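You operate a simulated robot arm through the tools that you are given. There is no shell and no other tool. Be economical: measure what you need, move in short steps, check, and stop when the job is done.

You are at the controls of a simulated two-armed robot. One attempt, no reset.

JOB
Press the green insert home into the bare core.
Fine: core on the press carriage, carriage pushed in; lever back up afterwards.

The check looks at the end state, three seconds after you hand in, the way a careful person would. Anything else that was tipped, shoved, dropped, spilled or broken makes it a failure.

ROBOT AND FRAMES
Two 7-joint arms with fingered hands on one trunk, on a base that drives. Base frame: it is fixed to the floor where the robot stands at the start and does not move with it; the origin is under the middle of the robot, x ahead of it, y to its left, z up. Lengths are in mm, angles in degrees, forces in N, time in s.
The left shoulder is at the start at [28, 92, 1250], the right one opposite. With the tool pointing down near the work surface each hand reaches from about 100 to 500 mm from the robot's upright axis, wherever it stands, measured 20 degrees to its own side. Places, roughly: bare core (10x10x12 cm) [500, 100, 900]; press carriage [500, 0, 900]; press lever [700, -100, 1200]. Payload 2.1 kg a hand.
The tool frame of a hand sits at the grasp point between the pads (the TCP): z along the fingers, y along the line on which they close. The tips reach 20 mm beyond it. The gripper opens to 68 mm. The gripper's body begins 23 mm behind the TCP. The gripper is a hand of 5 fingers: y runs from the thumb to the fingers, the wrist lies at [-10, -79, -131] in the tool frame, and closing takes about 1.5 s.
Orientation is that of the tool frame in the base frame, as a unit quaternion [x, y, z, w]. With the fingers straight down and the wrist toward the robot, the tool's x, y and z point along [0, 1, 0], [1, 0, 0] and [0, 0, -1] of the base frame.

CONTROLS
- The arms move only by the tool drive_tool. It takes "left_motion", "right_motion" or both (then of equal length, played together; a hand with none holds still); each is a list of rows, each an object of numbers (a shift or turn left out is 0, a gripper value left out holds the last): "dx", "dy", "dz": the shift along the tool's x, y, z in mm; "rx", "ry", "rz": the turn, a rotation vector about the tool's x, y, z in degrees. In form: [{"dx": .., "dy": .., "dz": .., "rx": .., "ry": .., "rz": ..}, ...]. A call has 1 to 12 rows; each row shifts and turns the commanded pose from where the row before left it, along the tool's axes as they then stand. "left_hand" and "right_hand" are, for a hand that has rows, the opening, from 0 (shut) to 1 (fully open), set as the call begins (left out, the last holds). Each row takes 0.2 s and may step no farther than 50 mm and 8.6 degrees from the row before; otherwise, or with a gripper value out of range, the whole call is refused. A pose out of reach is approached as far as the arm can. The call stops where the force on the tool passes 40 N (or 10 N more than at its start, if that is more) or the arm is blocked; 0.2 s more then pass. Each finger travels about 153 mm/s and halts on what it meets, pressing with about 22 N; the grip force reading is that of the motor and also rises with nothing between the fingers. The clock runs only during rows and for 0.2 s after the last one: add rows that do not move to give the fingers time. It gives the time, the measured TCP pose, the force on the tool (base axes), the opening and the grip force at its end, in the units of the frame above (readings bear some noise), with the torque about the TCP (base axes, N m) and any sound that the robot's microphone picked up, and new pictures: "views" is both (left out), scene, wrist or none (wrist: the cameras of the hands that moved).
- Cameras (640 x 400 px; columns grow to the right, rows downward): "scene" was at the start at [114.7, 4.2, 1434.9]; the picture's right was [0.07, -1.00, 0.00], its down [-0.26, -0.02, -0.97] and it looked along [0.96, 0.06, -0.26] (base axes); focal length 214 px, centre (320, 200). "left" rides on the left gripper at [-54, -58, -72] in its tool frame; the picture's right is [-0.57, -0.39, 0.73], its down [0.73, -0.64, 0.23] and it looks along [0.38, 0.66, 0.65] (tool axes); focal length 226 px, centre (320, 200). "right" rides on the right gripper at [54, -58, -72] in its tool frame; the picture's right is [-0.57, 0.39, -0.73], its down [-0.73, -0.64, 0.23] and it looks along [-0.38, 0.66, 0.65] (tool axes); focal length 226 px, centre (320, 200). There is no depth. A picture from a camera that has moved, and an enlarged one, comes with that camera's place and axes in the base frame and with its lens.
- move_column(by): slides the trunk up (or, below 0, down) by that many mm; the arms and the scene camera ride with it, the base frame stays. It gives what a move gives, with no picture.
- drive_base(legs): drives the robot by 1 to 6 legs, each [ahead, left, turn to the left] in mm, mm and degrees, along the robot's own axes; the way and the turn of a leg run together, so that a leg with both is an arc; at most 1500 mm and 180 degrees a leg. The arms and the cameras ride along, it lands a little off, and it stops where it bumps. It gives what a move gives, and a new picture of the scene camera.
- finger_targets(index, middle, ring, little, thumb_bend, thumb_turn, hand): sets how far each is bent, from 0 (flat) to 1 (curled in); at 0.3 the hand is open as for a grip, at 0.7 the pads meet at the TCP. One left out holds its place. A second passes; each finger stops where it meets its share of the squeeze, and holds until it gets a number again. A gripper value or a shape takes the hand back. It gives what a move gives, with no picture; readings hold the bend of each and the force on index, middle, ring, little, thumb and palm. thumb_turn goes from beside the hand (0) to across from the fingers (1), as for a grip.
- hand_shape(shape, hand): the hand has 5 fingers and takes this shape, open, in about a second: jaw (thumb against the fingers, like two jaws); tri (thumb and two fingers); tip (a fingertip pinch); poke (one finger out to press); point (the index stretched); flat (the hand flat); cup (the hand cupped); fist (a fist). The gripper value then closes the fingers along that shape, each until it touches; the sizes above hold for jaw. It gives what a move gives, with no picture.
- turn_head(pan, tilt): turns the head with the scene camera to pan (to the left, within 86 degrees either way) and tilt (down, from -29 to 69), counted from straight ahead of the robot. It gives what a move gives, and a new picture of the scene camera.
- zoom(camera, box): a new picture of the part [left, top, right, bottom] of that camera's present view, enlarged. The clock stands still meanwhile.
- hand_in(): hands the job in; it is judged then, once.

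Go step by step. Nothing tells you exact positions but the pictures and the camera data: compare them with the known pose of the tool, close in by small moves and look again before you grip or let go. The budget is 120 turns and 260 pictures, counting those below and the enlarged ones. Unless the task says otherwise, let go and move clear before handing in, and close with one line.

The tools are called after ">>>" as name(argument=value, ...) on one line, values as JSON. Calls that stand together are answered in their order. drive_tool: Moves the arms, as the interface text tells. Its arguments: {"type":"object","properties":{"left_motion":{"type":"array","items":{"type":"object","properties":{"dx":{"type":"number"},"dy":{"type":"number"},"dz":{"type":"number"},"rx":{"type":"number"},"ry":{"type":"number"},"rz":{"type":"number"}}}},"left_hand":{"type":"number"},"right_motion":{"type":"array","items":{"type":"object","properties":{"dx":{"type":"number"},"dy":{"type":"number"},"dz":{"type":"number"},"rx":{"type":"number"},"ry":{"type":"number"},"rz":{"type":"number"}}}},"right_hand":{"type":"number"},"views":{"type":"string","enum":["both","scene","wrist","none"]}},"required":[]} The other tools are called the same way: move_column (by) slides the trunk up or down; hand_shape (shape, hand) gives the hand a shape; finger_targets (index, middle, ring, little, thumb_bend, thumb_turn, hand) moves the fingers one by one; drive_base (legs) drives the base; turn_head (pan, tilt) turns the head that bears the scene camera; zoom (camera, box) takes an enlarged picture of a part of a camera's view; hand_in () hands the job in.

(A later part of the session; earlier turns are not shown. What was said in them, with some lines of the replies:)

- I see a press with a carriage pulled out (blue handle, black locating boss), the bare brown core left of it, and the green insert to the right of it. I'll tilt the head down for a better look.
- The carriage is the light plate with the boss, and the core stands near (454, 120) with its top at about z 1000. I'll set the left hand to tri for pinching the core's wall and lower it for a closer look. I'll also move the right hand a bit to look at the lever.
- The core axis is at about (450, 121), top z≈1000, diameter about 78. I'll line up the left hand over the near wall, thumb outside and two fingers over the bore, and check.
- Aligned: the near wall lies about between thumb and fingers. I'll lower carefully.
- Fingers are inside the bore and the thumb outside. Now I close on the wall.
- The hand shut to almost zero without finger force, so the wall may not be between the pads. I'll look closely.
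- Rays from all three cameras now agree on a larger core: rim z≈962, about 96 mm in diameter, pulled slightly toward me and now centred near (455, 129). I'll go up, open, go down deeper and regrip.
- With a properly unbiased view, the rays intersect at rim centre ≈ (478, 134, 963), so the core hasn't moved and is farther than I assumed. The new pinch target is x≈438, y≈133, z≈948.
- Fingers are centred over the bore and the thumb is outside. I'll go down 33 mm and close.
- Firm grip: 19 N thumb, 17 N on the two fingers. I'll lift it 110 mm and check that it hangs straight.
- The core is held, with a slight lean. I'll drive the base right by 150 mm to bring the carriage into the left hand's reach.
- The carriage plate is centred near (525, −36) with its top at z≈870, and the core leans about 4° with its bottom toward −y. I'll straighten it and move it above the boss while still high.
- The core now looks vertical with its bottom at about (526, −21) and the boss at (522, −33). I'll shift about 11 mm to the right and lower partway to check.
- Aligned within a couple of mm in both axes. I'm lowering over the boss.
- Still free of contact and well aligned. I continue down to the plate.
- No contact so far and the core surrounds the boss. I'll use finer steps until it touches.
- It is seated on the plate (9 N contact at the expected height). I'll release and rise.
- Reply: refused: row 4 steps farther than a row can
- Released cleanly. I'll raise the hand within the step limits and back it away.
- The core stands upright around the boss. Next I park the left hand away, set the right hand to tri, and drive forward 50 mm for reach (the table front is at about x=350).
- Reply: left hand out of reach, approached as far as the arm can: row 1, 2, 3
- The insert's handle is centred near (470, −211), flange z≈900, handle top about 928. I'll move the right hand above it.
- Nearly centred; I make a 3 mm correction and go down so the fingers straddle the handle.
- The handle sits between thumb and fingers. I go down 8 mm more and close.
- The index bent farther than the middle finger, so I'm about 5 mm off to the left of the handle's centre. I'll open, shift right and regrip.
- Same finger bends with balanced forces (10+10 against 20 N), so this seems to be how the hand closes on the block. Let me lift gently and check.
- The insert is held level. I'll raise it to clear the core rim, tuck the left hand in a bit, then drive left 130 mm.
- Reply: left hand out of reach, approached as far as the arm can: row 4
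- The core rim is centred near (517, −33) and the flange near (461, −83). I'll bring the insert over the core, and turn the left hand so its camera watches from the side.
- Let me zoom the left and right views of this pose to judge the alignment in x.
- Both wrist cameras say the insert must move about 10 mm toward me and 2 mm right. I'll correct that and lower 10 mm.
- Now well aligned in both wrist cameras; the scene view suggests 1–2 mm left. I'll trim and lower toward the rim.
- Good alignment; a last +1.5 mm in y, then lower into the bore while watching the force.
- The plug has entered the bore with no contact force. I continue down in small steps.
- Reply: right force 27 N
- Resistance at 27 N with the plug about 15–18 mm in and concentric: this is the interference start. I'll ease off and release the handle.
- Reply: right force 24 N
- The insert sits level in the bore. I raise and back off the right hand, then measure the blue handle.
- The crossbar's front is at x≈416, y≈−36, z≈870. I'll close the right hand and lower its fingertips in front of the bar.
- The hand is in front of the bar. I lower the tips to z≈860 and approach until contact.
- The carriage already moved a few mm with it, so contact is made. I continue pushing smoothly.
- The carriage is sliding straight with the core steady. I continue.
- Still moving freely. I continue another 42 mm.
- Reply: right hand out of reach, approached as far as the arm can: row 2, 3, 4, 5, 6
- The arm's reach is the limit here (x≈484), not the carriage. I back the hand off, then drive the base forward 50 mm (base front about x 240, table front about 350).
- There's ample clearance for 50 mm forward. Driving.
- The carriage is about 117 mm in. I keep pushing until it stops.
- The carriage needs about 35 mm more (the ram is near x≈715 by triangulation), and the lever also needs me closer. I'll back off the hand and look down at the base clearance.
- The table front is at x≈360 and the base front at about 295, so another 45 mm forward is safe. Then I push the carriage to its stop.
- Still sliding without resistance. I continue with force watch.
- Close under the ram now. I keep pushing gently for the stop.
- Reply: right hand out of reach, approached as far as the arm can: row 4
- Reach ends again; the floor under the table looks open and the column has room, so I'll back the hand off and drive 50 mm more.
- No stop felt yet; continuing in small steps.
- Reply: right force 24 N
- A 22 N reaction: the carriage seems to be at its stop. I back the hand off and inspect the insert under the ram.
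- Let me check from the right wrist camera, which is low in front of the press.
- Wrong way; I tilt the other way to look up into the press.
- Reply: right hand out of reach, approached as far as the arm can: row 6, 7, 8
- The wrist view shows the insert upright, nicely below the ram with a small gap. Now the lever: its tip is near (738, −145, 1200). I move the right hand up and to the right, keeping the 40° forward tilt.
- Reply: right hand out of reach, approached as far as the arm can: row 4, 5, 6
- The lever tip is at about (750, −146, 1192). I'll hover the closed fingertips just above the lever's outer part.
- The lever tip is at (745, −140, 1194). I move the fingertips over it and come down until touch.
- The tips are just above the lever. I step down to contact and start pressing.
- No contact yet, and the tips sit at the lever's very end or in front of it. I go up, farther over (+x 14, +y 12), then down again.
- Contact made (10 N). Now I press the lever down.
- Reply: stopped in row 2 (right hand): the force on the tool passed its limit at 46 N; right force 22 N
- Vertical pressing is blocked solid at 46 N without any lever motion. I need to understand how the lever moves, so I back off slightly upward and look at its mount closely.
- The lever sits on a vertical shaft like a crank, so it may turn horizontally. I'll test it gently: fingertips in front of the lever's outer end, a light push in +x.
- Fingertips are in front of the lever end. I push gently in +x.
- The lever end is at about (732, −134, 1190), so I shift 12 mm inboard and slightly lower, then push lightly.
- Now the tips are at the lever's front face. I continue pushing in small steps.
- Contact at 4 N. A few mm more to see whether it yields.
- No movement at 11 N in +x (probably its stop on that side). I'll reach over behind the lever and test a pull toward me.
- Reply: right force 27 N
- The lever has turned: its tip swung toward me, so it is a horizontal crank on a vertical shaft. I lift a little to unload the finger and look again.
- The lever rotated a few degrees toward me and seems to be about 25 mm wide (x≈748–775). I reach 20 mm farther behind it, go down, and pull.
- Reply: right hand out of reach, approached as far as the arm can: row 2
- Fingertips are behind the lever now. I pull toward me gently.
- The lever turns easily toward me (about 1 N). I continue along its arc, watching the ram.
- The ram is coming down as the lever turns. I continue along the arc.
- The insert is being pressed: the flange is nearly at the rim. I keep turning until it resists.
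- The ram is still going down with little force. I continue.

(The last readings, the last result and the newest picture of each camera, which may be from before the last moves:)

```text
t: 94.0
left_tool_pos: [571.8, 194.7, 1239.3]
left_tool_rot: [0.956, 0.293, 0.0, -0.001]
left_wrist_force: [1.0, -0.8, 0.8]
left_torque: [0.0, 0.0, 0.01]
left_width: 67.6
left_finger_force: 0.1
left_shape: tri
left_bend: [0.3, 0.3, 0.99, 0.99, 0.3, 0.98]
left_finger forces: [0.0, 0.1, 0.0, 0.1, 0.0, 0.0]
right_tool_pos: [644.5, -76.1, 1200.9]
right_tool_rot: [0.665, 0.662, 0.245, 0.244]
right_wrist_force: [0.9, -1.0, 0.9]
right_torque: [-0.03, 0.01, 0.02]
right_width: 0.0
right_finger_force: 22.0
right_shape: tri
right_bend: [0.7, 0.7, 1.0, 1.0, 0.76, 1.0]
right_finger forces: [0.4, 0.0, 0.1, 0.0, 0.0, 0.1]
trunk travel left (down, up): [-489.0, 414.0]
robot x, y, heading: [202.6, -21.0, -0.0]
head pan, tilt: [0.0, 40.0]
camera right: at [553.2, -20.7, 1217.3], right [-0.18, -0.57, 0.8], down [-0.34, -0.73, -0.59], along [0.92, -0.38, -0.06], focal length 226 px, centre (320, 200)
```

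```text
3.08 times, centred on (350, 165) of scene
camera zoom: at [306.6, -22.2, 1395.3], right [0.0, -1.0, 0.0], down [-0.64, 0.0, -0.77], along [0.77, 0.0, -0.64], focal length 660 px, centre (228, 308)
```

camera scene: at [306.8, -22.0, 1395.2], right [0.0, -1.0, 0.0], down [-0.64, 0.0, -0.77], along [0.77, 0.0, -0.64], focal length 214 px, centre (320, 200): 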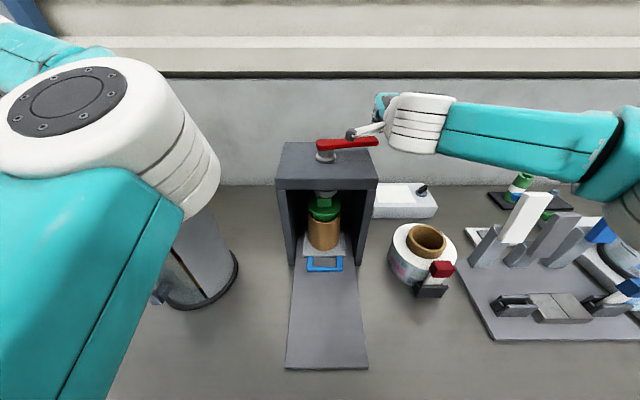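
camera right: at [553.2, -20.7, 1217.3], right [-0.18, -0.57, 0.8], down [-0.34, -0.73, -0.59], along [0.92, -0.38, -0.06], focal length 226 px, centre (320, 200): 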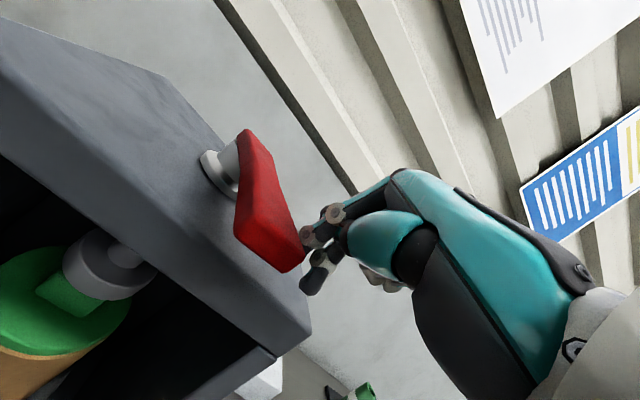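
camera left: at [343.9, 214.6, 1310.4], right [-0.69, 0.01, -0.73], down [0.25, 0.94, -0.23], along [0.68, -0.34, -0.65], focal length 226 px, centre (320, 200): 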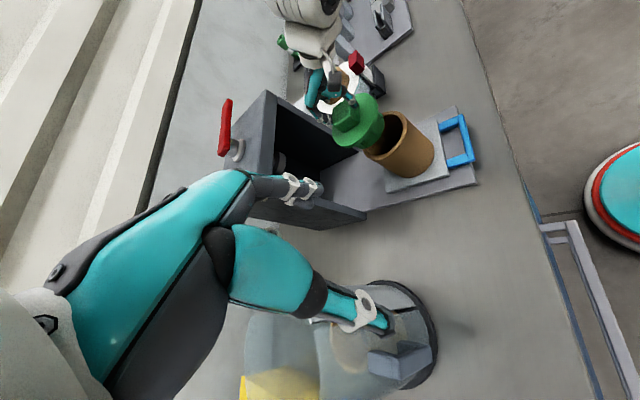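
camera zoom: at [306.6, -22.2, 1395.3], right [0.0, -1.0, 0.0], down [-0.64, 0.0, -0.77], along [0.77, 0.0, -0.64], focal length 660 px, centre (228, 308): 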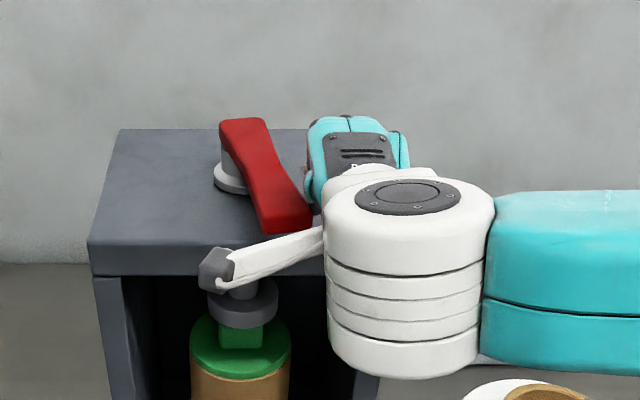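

Let me look at the ram/insert contact more closely.

>>> zoom(camera="left", box=[340, 90, 440, 180])

>>> zoom(camera="right", box=[0, 200, 180, 400])

>>> zoom(camera="scene", box=[305, 160, 365, 240])

```text
4.44 times, centred on (390, 135) of left
camera zoom: at [493.6, 213.8, 1310.4], right [-0.69, 0.0, -0.73], down [0.25, 0.94, -0.23], along [0.68, -0.34, -0.65], focal length 1005 px, centre (9, 489)
```

zoom: 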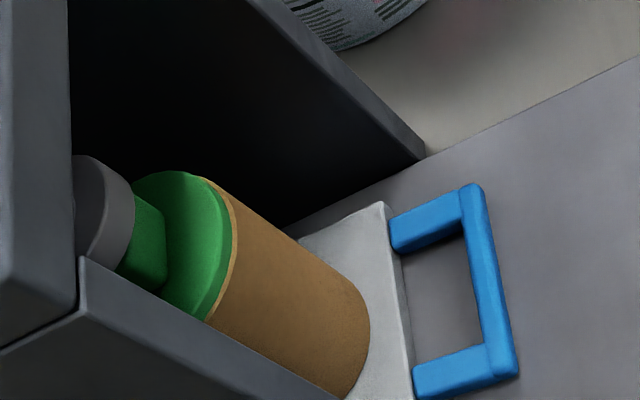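

```text
2.00 times, centred on (90, 300) of right
camera zoom: at [553.2, -20.7, 1217.3], right [-0.18, -0.57, 0.8], down [-0.34, -0.73, -0.59], along [0.92, -0.38, -0.06], focal length 452 px, centre (780, 0)
```

zoom: 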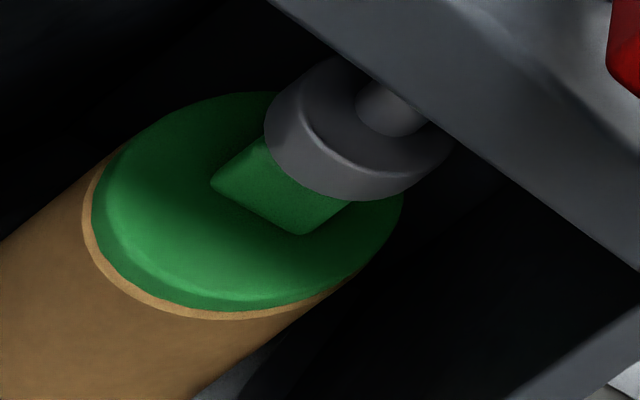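

```text
5.00 times, centred on (335, 200) of scene
camera zoom: at [306.6, -22.2, 1395.3], right [0.0, -1.0, 0.0], down [-0.64, 0.0, -0.77], along [0.77, 0.0, -0.64], focal length 1072 px, centre (245, 200)
```

zoom: 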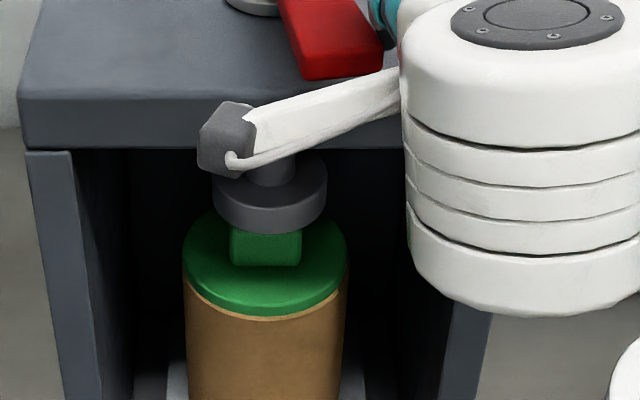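

The flange now sits on the rim. To be sure it's home, I turn the lever further until it resists.

>>> drive_tool(right_motion=[{"dx": 6, "dy": -1.5, "dz": -1.3}, {"dx": 6, "dy": -1, "dz": -0.8}, {"dx": 6}, {"dx": 6}], views="wrist")

>>> zoom(camera="right", box=[0, 150, 320, 400])

>>> zoom(camera="left", box=[240, 0, 440, 180])

```text
t: 95.0
left_tool_pos: [572.4, 192.6, 1240.5]
left_tool_rot: [0.957, 0.291, 0.0, -0.002]
left_wrist_force: [0.1, -0.3, 0.6]
left_torque: [0.04, -0.03, 0.0]
left_width: 68.0
left_finger_force: 0.0
left_shape: tri
left_bend: [0.3, 0.3, 0.99, 0.99, 0.3, 0.98]
left_finger forces: [0.1, 0.1, 0.1, 0.1, 0.0, 0.0]
right_tool_pos: [642.2, -56.7, 1201.8]
right_tool_rot: [0.666, 0.66, 0.246, 0.245]
right_wrist_force: [4.9, -16.3, 3.7]
right_torque: [-0.06, -0.02, 0.01]
right_width: 0.0
right_finger_force: 21.8
right_shape: tri
right_bend: [0.7, 0.7, 1.0, 1.0, 0.76, 1.0]
right_finger forces: [17.4, 0.1, 0.0, 0.1, 0.0, 0.0]
trunk travel left (down, up): [-489.0, 414.0]
robot x, y, heading: [198.8, -22.3, -0.1]
head pan, tilt: [0.0, 40.0]
camera right: at [551.1, 0.4, 1217.5], right [-0.18, -0.57, 0.8], down [-0.34, -0.73, -0.59], along [0.92, -0.38, -0.06], focal length 226 px, centre (320, 200)
```

right: 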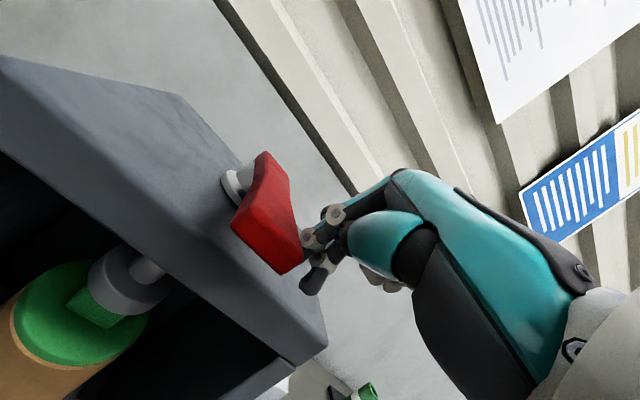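

```text
1.60 times, centred on (160, 275) of right
camera zoom: at [551.1, 0.4, 1217.5], right [-0.18, -0.57, 0.8], down [-0.34, -0.73, -0.59], along [0.92, -0.38, -0.06], focal length 362 px, centre (576, 80)
```

zoom: 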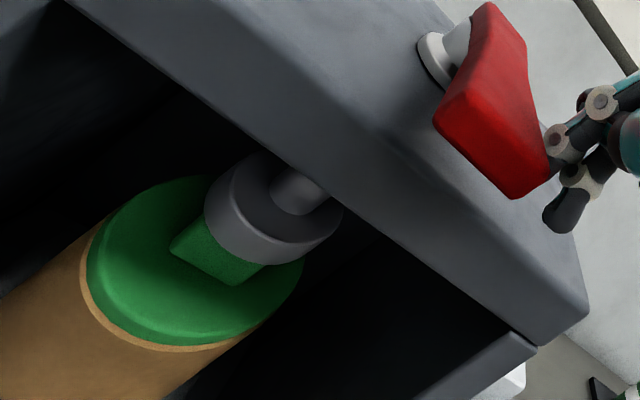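

```text
2.22 times, centred on (340, 90) of left
camera zoom: at [494.2, 210.3, 1310.9], right [-0.69, 0.01, -0.73], down [0.25, 0.94, -0.23], along [0.68, -0.34, -0.65], focal length 502 px, centre (276, 444)
```

zoom: 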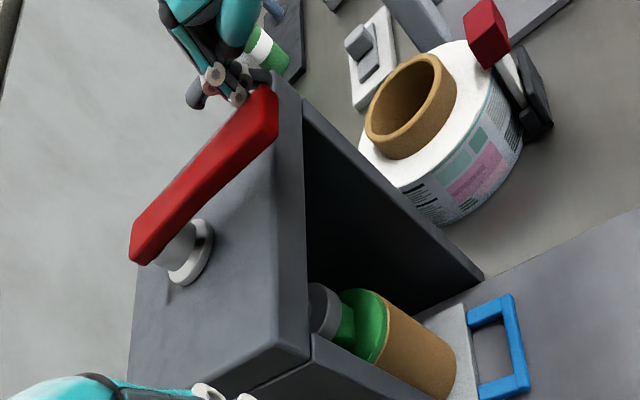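

Resistance at 17 N: end of travel or insert home. One slight extra push, then I return the lever.

>>> drive_tool(right_motion=[{"dx": 3}, {"dx": 2}, {}], views="none")

>>> zoom(camera="right", box=[0, 200, 200, 400])

```text
t: 95.8
left_tool_pos: [572.6, 188.3, 1241.1]
left_tool_rot: [0.956, 0.292, -0.001, -0.003]
left_wrist_force: [-0.2, -0.3, -0.1]
left_torque: [0.0, -0.01, 0.03]
left_width: 67.8
left_finger_force: 0.0
left_shape: tri
left_bend: [0.3, 0.3, 0.99, 0.99, 0.3, 0.98]
left_finger forces: [0.0, 0.1, 0.0, 0.0, 0.0, 0.0]
right_tool_pos: [642.9, -53.8, 1200.9]
right_tool_rot: [0.667, 0.659, 0.247, 0.244]
right_wrist_force: [9.8, -35.5, 10.4]
right_torque: [-0.15, -0.02, 0.01]
right_width: 0.0
right_finger_force: 21.8
right_shape: tri
right_bend: [0.7, 0.7, 1.0, 1.0, 0.76, 1.0]
right_finger forces: [35.7, 0.0, 0.0, 0.0, 0.0, 0.0]
trunk travel left (down, up): [-489.0, 414.0]
robot x, y, heading: [201.7, -17.7, -0.0]
head pan, tilt: [0.0, 40.0]
```

```text
2.00 times, centred on (100, 300) of right
camera zoom: at [551.7, 1.4, 1217.6], right [-0.18, -0.57, 0.8], down [-0.34, -0.73, -0.6], along [0.92, -0.38, -0.06], focal length 452 px, centre (760, 0)
```

zoom: 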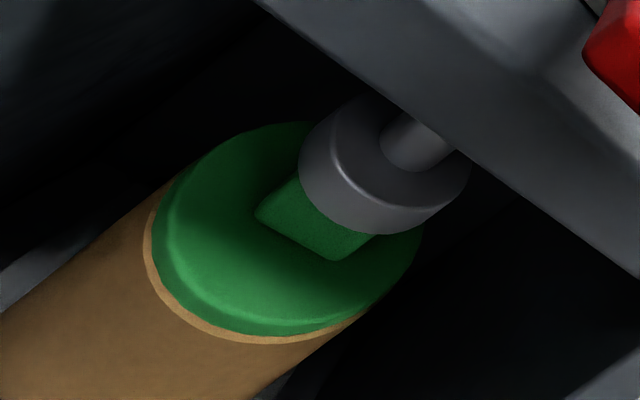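

The insert is solidly home (36 N without further motion). I release the lever and go up to return it from the other side.

>>> drive_tool(right_motion=[{"dx": -8}, {"dx": -8}, {"dy": 19.3, "dz": -23}, {"dy": 19.3, "dz": -23}, {"dx": 40}, {"dx": 40}], views="wrist")

>>> zoom(camera="scene", box=[270, 100, 430, 230])

>>> zoom(camera="left", box=[200, 0, 440, 180])

```text
t: 97.2
left_tool_pos: [571.7, 195.2, 1238.0]
left_tool_rot: [0.956, 0.292, 0.001, 0.001]
left_wrist_force: [-0.1, 0.4, -0.3]
left_torque: [0.0, 0.0, -0.01]
left_width: 67.8
left_finger_force: 0.0
left_shape: tri
left_bend: [0.3, 0.3, 0.99, 0.99, 0.3, 0.98]
left_finger forces: [0.0, 0.0, 0.0, 0.1, 0.1, 0.1]
right_tool_pos: [641.2, 18.0, 1261.2]
right_tool_rot: [0.665, 0.662, 0.246, 0.245]
right_wrist_force: [0.5, 0.5, 0.2]
right_torque: [-0.01, 0.0, -0.03]
right_width: 0.2
right_finger_force: 21.8
right_shape: tri
right_bend: [0.7, 0.7, 1.0, 1.0, 0.76, 1.0]
right_finger forces: [0.0, 0.0, 0.1, 0.0, 0.0, 0.1]
trunk travel left (down, up): [-489.0, 414.0]
robot x, y, heading: [198.8, -19.8, 0.0]
head pan, tilt: [0.0, 40.0]
camera right: at [549.7, 73.6, 1277.9], right [-0.18, -0.57, 0.8], down [-0.34, -0.73, -0.59], along [0.92, -0.38, -0.06], focal length 226 px, centre (320, 200)
```

right: 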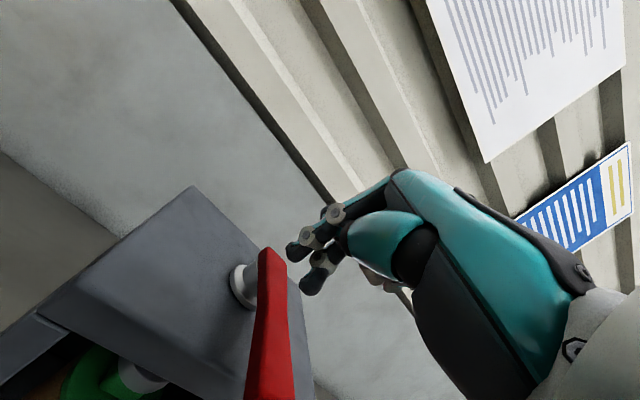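

```text
3.08 times, centred on (350, 165) of scene
camera zoom: at [306.5, -21.7, 1395.3], right [0.0, -1.0, 0.0], down [-0.64, 0.0, -0.77], along [0.77, 0.0, -0.64], focal length 660 px, centre (228, 308)
```

zoom: 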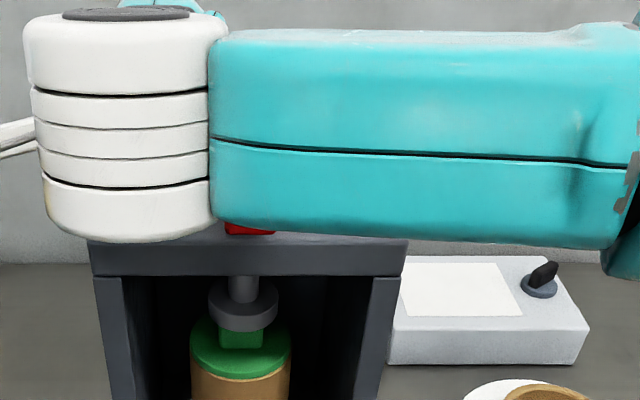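

```text
2.22 times, centred on (320, 90) of left
camera zoom: at [493.5, 214.2, 1310.3], right [-0.69, 0.0, -0.73], down [0.25, 0.94, -0.23], along [0.68, -0.34, -0.65], focal length 502 px, centre (320, 444)
```

zoom: 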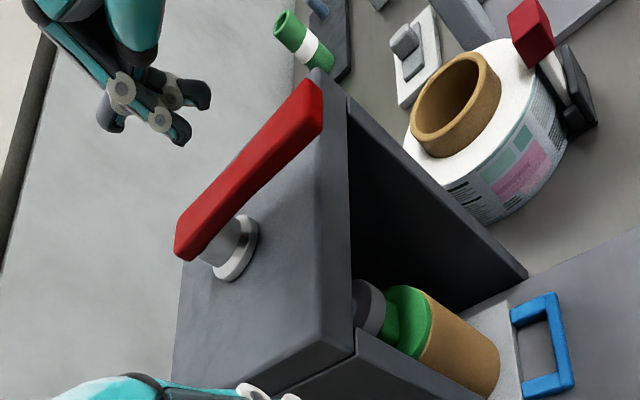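

The lever stays where it was left, pointing toward me. I lower the fingertips on its left side and push it back along the arc to its rest position.

>>> drive_tool(right_motion=[{"dy": -10.7, "dz": -9}, {"dy": -19.3, "dz": 23}, {"dy": -19.3, "dz": 23}, {"dx": -12}, {"dx": -12}, {"dx": -12}], views="wrist")

>>> zoom(camera="left", box=[200, 0, 440, 180])

```text
t: 98.6
left_tool_pos: [571.1, 195.6, 1239.3]
left_tool_rot: [0.956, 0.292, 0.0, 0.0]
left_wrist_force: [-0.7, -0.3, 0.2]
left_torque: [0.0, -0.06, 0.02]
left_width: 67.8
left_finger_force: 0.0
left_shape: tri
left_bend: [0.3, 0.3, 0.99, 0.99, 0.3, 0.98]
left_finger forces: [0.0, 0.0, 0.1, 0.1, 0.0, 0.0]
right_tool_pos: [627.7, -20.1, 1201.9]
right_tool_rot: [0.665, 0.662, 0.245, 0.244]
right_wrist_force: [-0.5, 0.3, -0.2]
right_torque: [0.0, -0.01, -0.01]
right_width: 0.0
right_finger_force: 21.6
right_shape: tri
right_bend: [0.7, 0.7, 1.0, 1.0, 0.76, 1.0]
right_finger forces: [0.0, 0.1, 0.0, 0.1, 0.0, 0.1]
trunk travel left (down, up): [-489.0, 414.0]
robot x, y, heading: [201.3, -20.8, -0.3]
head pan, tilt: [0.0, 40.0]
camera right: at [536.1, 35.8, 1218.1], right [-0.18, -0.57, 0.8], down [-0.34, -0.73, -0.59], along [0.92, -0.38, -0.06], focal length 226 px, centre (320, 200)
```

right: 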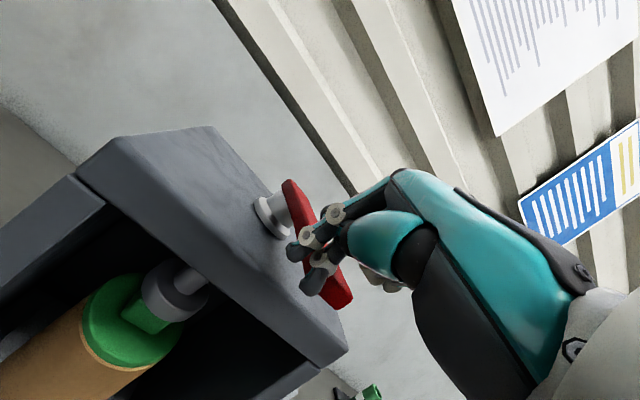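

```text
2.22 times, centred on (320, 90) of left
camera zoom: at [493.4, 213.9, 1310.4], right [-0.69, 0.0, -0.73], down [0.25, 0.94, -0.23], along [0.68, -0.34, -0.65], focal length 502 px, centre (320, 444)
```

zoom: 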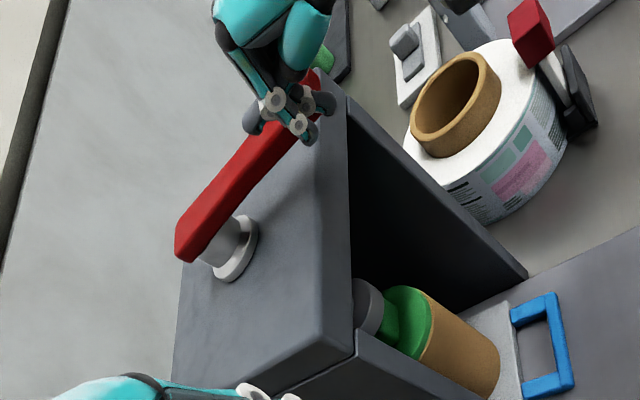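

The fingers are on the left side of the lever. Pushing it back along the arc now.

>>> drive_tool(right_motion=[{"dx": -10}, {"dx": -10, "dy": 0.8, "dz": 0.6}, {"dx": -10, "dy": 0.8, "dz": 0.6}, {"dx": -8, "dy": 2, "dz": 1.7}, {"dx": -8, "dy": 3.5, "dz": 3}, {"dx": -8, "dy": 4.5, "dz": 3.8}, {"dx": -7, "dy": 5, "dz": 4.2}], views="wrist")

>>> zoom(camera="left", box=[200, 0, 440, 180])

```text
t: 100.2
left_tool_pos: [571.4, 195.1, 1237.8]
left_tool_rot: [0.956, 0.292, 0.0, -0.002]
left_wrist_force: [0.1, 0.9, -1.0]
left_torque: [0.01, 0.03, 0.01]
left_width: 67.6
left_finger_force: 0.0
left_shape: tri
left_bend: [0.3, 0.3, 0.99, 0.99, 0.3, 0.98]
left_finger forces: [0.1, 0.0, 0.0, 0.0, 0.1, 0.0]
right_tool_pos: [650.1, -80.2, 1201.1]
right_tool_rot: [0.664, 0.662, 0.246, 0.245]
right_wrist_force: [-1.3, 0.2, -0.2]
right_torque: [0.02, -0.05, -0.01]
right_width: 0.0
right_finger_force: 22.1
right_shape: tri
right_bend: [0.7, 0.7, 1.0, 1.0, 0.76, 1.0]
right_finger forces: [0.0, 0.0, 0.0, 0.1, 0.0, 0.0]
trunk travel left (down, up): [-489.0, 414.0]
robot x, y, heading: [203.9, -19.9, -0.2]
head pan, tilt: [0.0, 40.0]
camera right: at [558.4, -25.7, 1217.7], right [-0.18, -0.57, 0.8], down [-0.34, -0.73, -0.59], along [0.92, -0.38, -0.06], focal length 226 px, centre (320, 200)
```

right: 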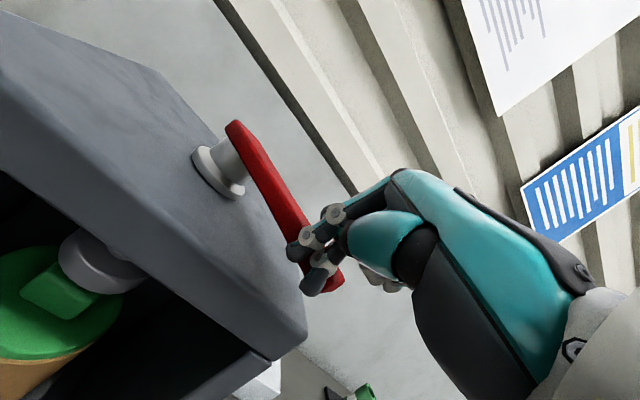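

```text
2.22 times, centred on (320, 90) of left
camera zoom: at [493.3, 213.8, 1310.4], right [-0.69, 0.0, -0.73], down [0.25, 0.94, -0.23], along [0.68, -0.34, -0.65], focal length 502 px, centre (320, 444)
```

zoom: 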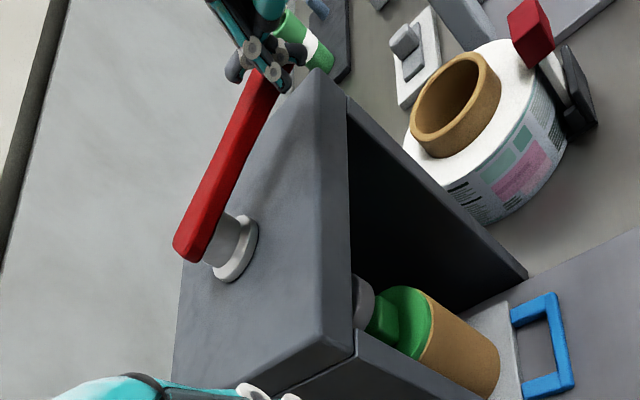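

The lever is returning and the insert stays down. I continue to the start position.

>>> drive_tool(right_motion=[{"dx": -6, "dy": 5.4, "dz": 4.5}, {"dx": -6, "dy": 6.1, "dz": 5.1}, {"dx": -5, "dy": 6.9, "dz": 5.8}, {"dx": -4, "dy": 6.9, "dz": 5.8}, {"dx": -3, "dy": 6.9, "dz": 5.8}, {"dx": -1, "dy": 6.9, "dz": 5.8}, {"dx": 0, "dy": 6.1, "dz": 5.1}], views="wrist")

>>> zoom(camera="left", box=[200, 0, 440, 180])

```text
t: 101.8
left_tool_pos: [570.6, 194.8, 1238.8]
left_tool_rot: [0.956, 0.292, 0.0, -0.001]
left_wrist_force: [0.2, 0.0, 0.3]
left_torque: [-0.02, 0.01, -0.03]
left_width: 67.8
left_finger_force: 0.0
left_shape: tri
left_bend: [0.3, 0.3, 0.99, 0.99, 0.3, 0.98]
left_finger forces: [0.1, 0.0, 0.0, 0.0, 0.1, 0.1]
right_tool_pos: [707.9, -104.8, 1200.5]
right_tool_rot: [0.664, 0.662, 0.246, 0.244]
right_wrist_force: [-0.9, 0.8, -0.1]
right_torque: [0.03, 0.04, 0.02]
right_width: 0.1
right_finger_force: 21.5
right_shape: tri
right_bend: [0.7, 0.7, 1.0, 1.0, 0.76, 1.0]
right_finger forces: [1.2, 0.1, 0.1, 0.0, 0.0, 0.1]
trunk travel left (down, up): [-489.0, 414.0]
robot x, y, heading: [200.9, -19.9, 0.2]
head pan, tilt: [0.0, 40.0]
camera right: at [617.4, -49.2, 1217.1], right [-0.18, -0.57, 0.8], down [-0.34, -0.73, -0.59], along [0.92, -0.38, -0.06], focal length 226 px, centre (320, 200)
```

right: 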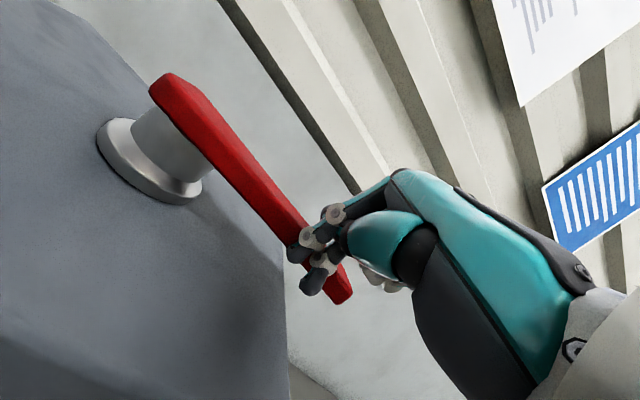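

```text
2.22 times, centred on (320, 90) of left
camera zoom: at [493.3, 213.7, 1310.5], right [-0.69, 0.01, -0.73], down [0.25, 0.94, -0.23], along [0.68, -0.34, -0.65], focal length 502 px, centre (320, 444)
```

zoom: 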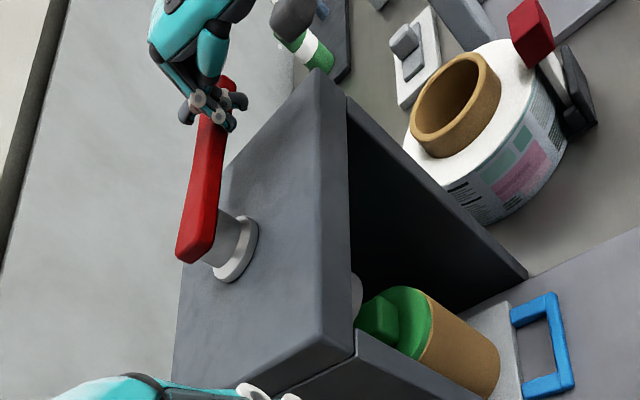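

Nearly back. I push on in +x until the rest stop is felt (earlier it resisted at TCP x≈735–738).

>>> drive_tool(right_motion=[{"dy": 5.4, "dz": 4.5}, {"dy": 5.4, "dz": 4.5}, {"dy": 4.6, "dz": 3.9}, {"dy": 3.8, "dz": 3.2}, {"dy": 3.1, "dz": 2.6}], views="wrist")

>>> zoom(camera="left", box=[200, 0, 440, 180])

```text
t: 103.0
left_tool_pos: [569.3, 195.9, 1238.7]
left_tool_rot: [0.956, 0.293, 0.0, -0.001]
left_wrist_force: [1.2, -0.3, -0.1]
left_torque: [-0.02, 0.0, 0.03]
left_width: 67.6
left_finger_force: 0.0
left_shape: tri
left_bend: [0.3, 0.3, 0.99, 0.99, 0.3, 0.98]
left_finger forces: [0.0, 0.1, 0.1, 0.0, 0.0, 0.0]
right_tool_pos: [735.9, -103.9, 1202.1]
right_tool_rot: [0.664, 0.662, 0.246, 0.246]
right_wrist_force: [-10.7, 2.0, 0.0]
right_torque: [0.04, 0.11, 0.0]
right_width: 0.1
right_finger_force: 21.8
right_shape: tri
right_bend: [0.7, 0.7, 1.0, 1.0, 0.76, 1.0]
right_finger forces: [11.2, 0.0, 0.1, 0.0, 0.0, 0.0]
trunk travel left (down, up): [-489.0, 414.0]
robot x, y, heading: [197.5, -20.1, -0.5]
head pan, tilt: [0.0, 40.0]
camera right: at [643.8, -49.5, 1218.3], right [-0.18, -0.57, 0.8], down [-0.34, -0.73, -0.59], along [0.92, -0.38, -0.06], focal length 226 px, centre (320, 200)
```

right: 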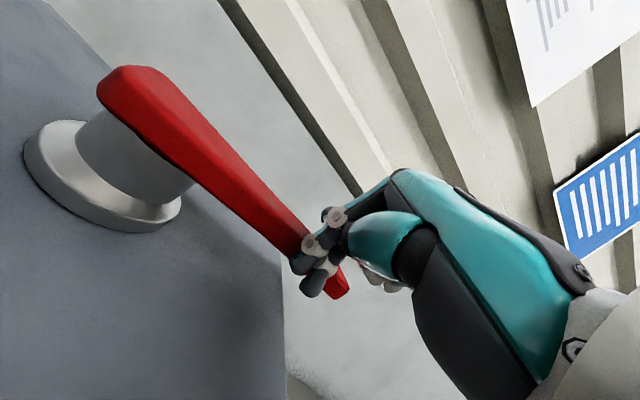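

```text
2.22 times, centred on (320, 90) of left
camera zoom: at [491.2, 214.2, 1310.9], right [-0.69, 0.0, -0.73], down [0.25, 0.94, -0.23], along [0.68, -0.34, -0.65], focal length 502 px, centre (320, 444)
```

zoom: 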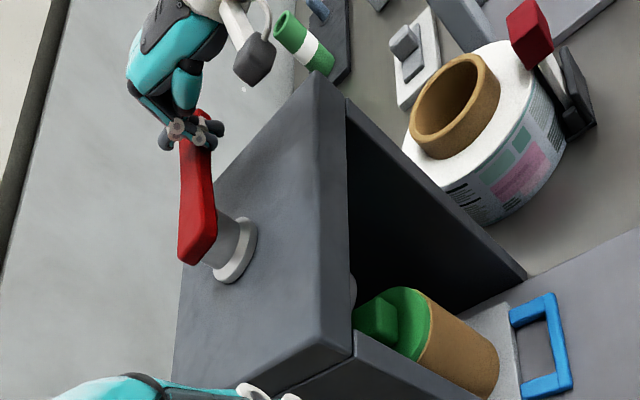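

The rest stop is reached (11 N at the same spot as before). I retract the right hand and check everything.

>>> drive_tool(right_motion=[{"dy": -11.5, "dz": -9.7}, {"dy": 12, "dz": -23}, {"dy": -5, "dz": -40}, {"dy": -25, "dz": -35}, {"dy": -30, "dz": -25}, {"dx": -30}, {"dx": -30}])

>>> zoom(camera="scene", box=[260, 110, 400, 290])

>>> zoom(camera="left", box=[200, 0, 440, 180])

```text
t: 104.6
left_tool_pos: [571.0, 194.9, 1238.7]
left_tool_rot: [0.956, 0.292, 0.0, 0.0]
left_wrist_force: [-0.7, 0.3, -0.3]
left_torque: [0.03, 0.0, 0.0]
left_width: 67.8
left_finger_force: 0.2
left_shape: tri
left_bend: [0.3, 0.3, 0.99, 0.99, 0.3, 0.98]
left_finger forces: [0.1, 0.1, 0.1, 0.0, 0.0, 0.0]
right_tool_pos: [605.9, -164.6, 1262.5]
right_tool_rot: [0.664, 0.662, 0.246, 0.245]
right_wrist_force: [0.5, 0.5, 0.8]
right_torque: [-0.01, 0.0, 0.0]
right_width: 0.0
right_finger_force: 22.0
right_shape: tri
right_bend: [0.7, 0.7, 1.0, 1.0, 0.76, 1.0]
right_finger forces: [0.1, 0.0, 0.0, 0.0, 0.0, 0.0]
trunk travel left (down, up): [-489.0, 414.0]
robot x, y, heading: [196.0, -20.7, -0.2]
head pan, tilt: [0.0, 40.0]
camera scene: at [306.3, -22.5, 1395.3], right [0.0, -1.0, 0.0], down [-0.64, 0.0, -0.77], along [0.77, 0.0, -0.64], focal length 214 px, centre (320, 200)
camera right: at [514.4, -110.0, 1279.2], right [-0.18, -0.57, 0.8], down [-0.34, -0.73, -0.59], along [0.92, -0.38, -0.06], focal length 226 px, centre (320, 200)
```

scene: 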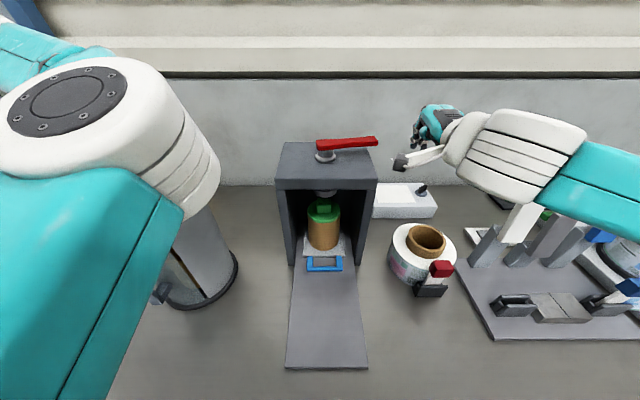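
right: 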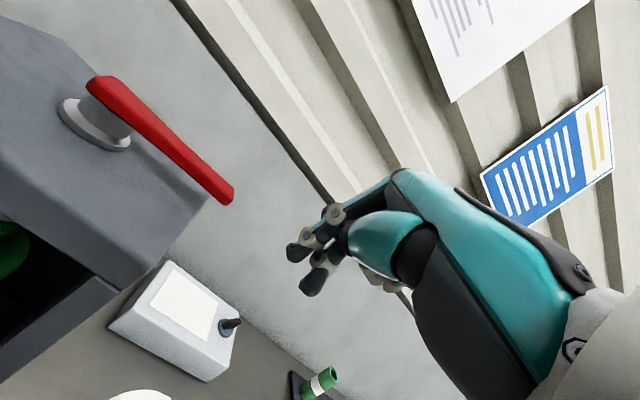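

```text
2.22 times, centred on (330, 200) of scene
camera zoom: at [306.3, -22.5, 1395.3], right [0.0, -1.0, 0.0], down [-0.64, 0.0, -0.77], along [0.77, 0.0, -0.64], focal length 477 px, centre (298, 200)
```

zoom: 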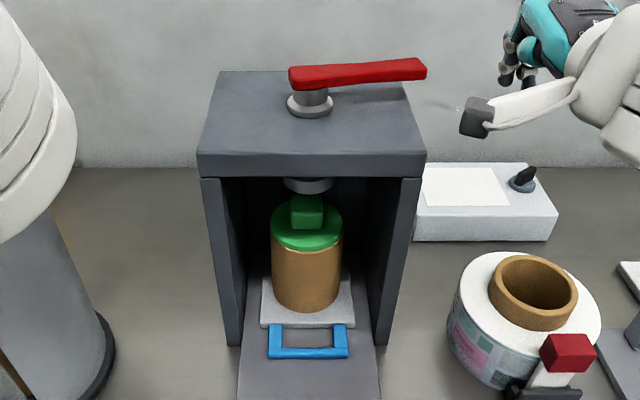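

```text
2.22 times, centred on (320, 90) of left
camera zoom: at [493.4, 213.5, 1310.5], right [-0.69, 0.01, -0.73], down [0.25, 0.94, -0.23], along [0.68, -0.34, -0.65], focal length 502 px, centre (320, 444)
```

zoom: 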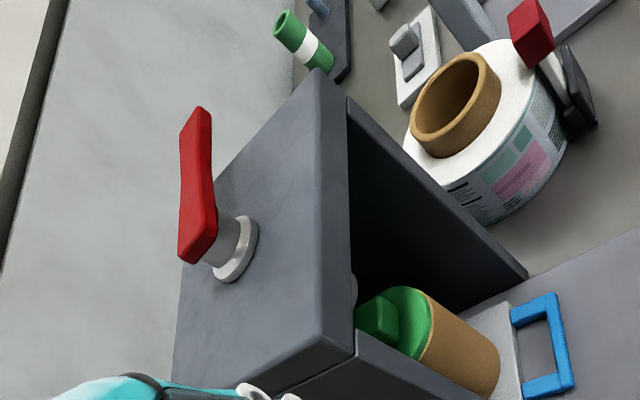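

The insert is home in the core, the core is on the carriage at its inner stop, the ram and lever are back at their start position, and both hands are clear.

>>> hand_in()

```text
The job is handed in.
```

The green insert is pressed home in the bare core. The core is on the carriage, the carriage is pushed in to its stop, and the lever is back at its rest position. I saw nothing else disturbed, and both hands were clear when I handed in.
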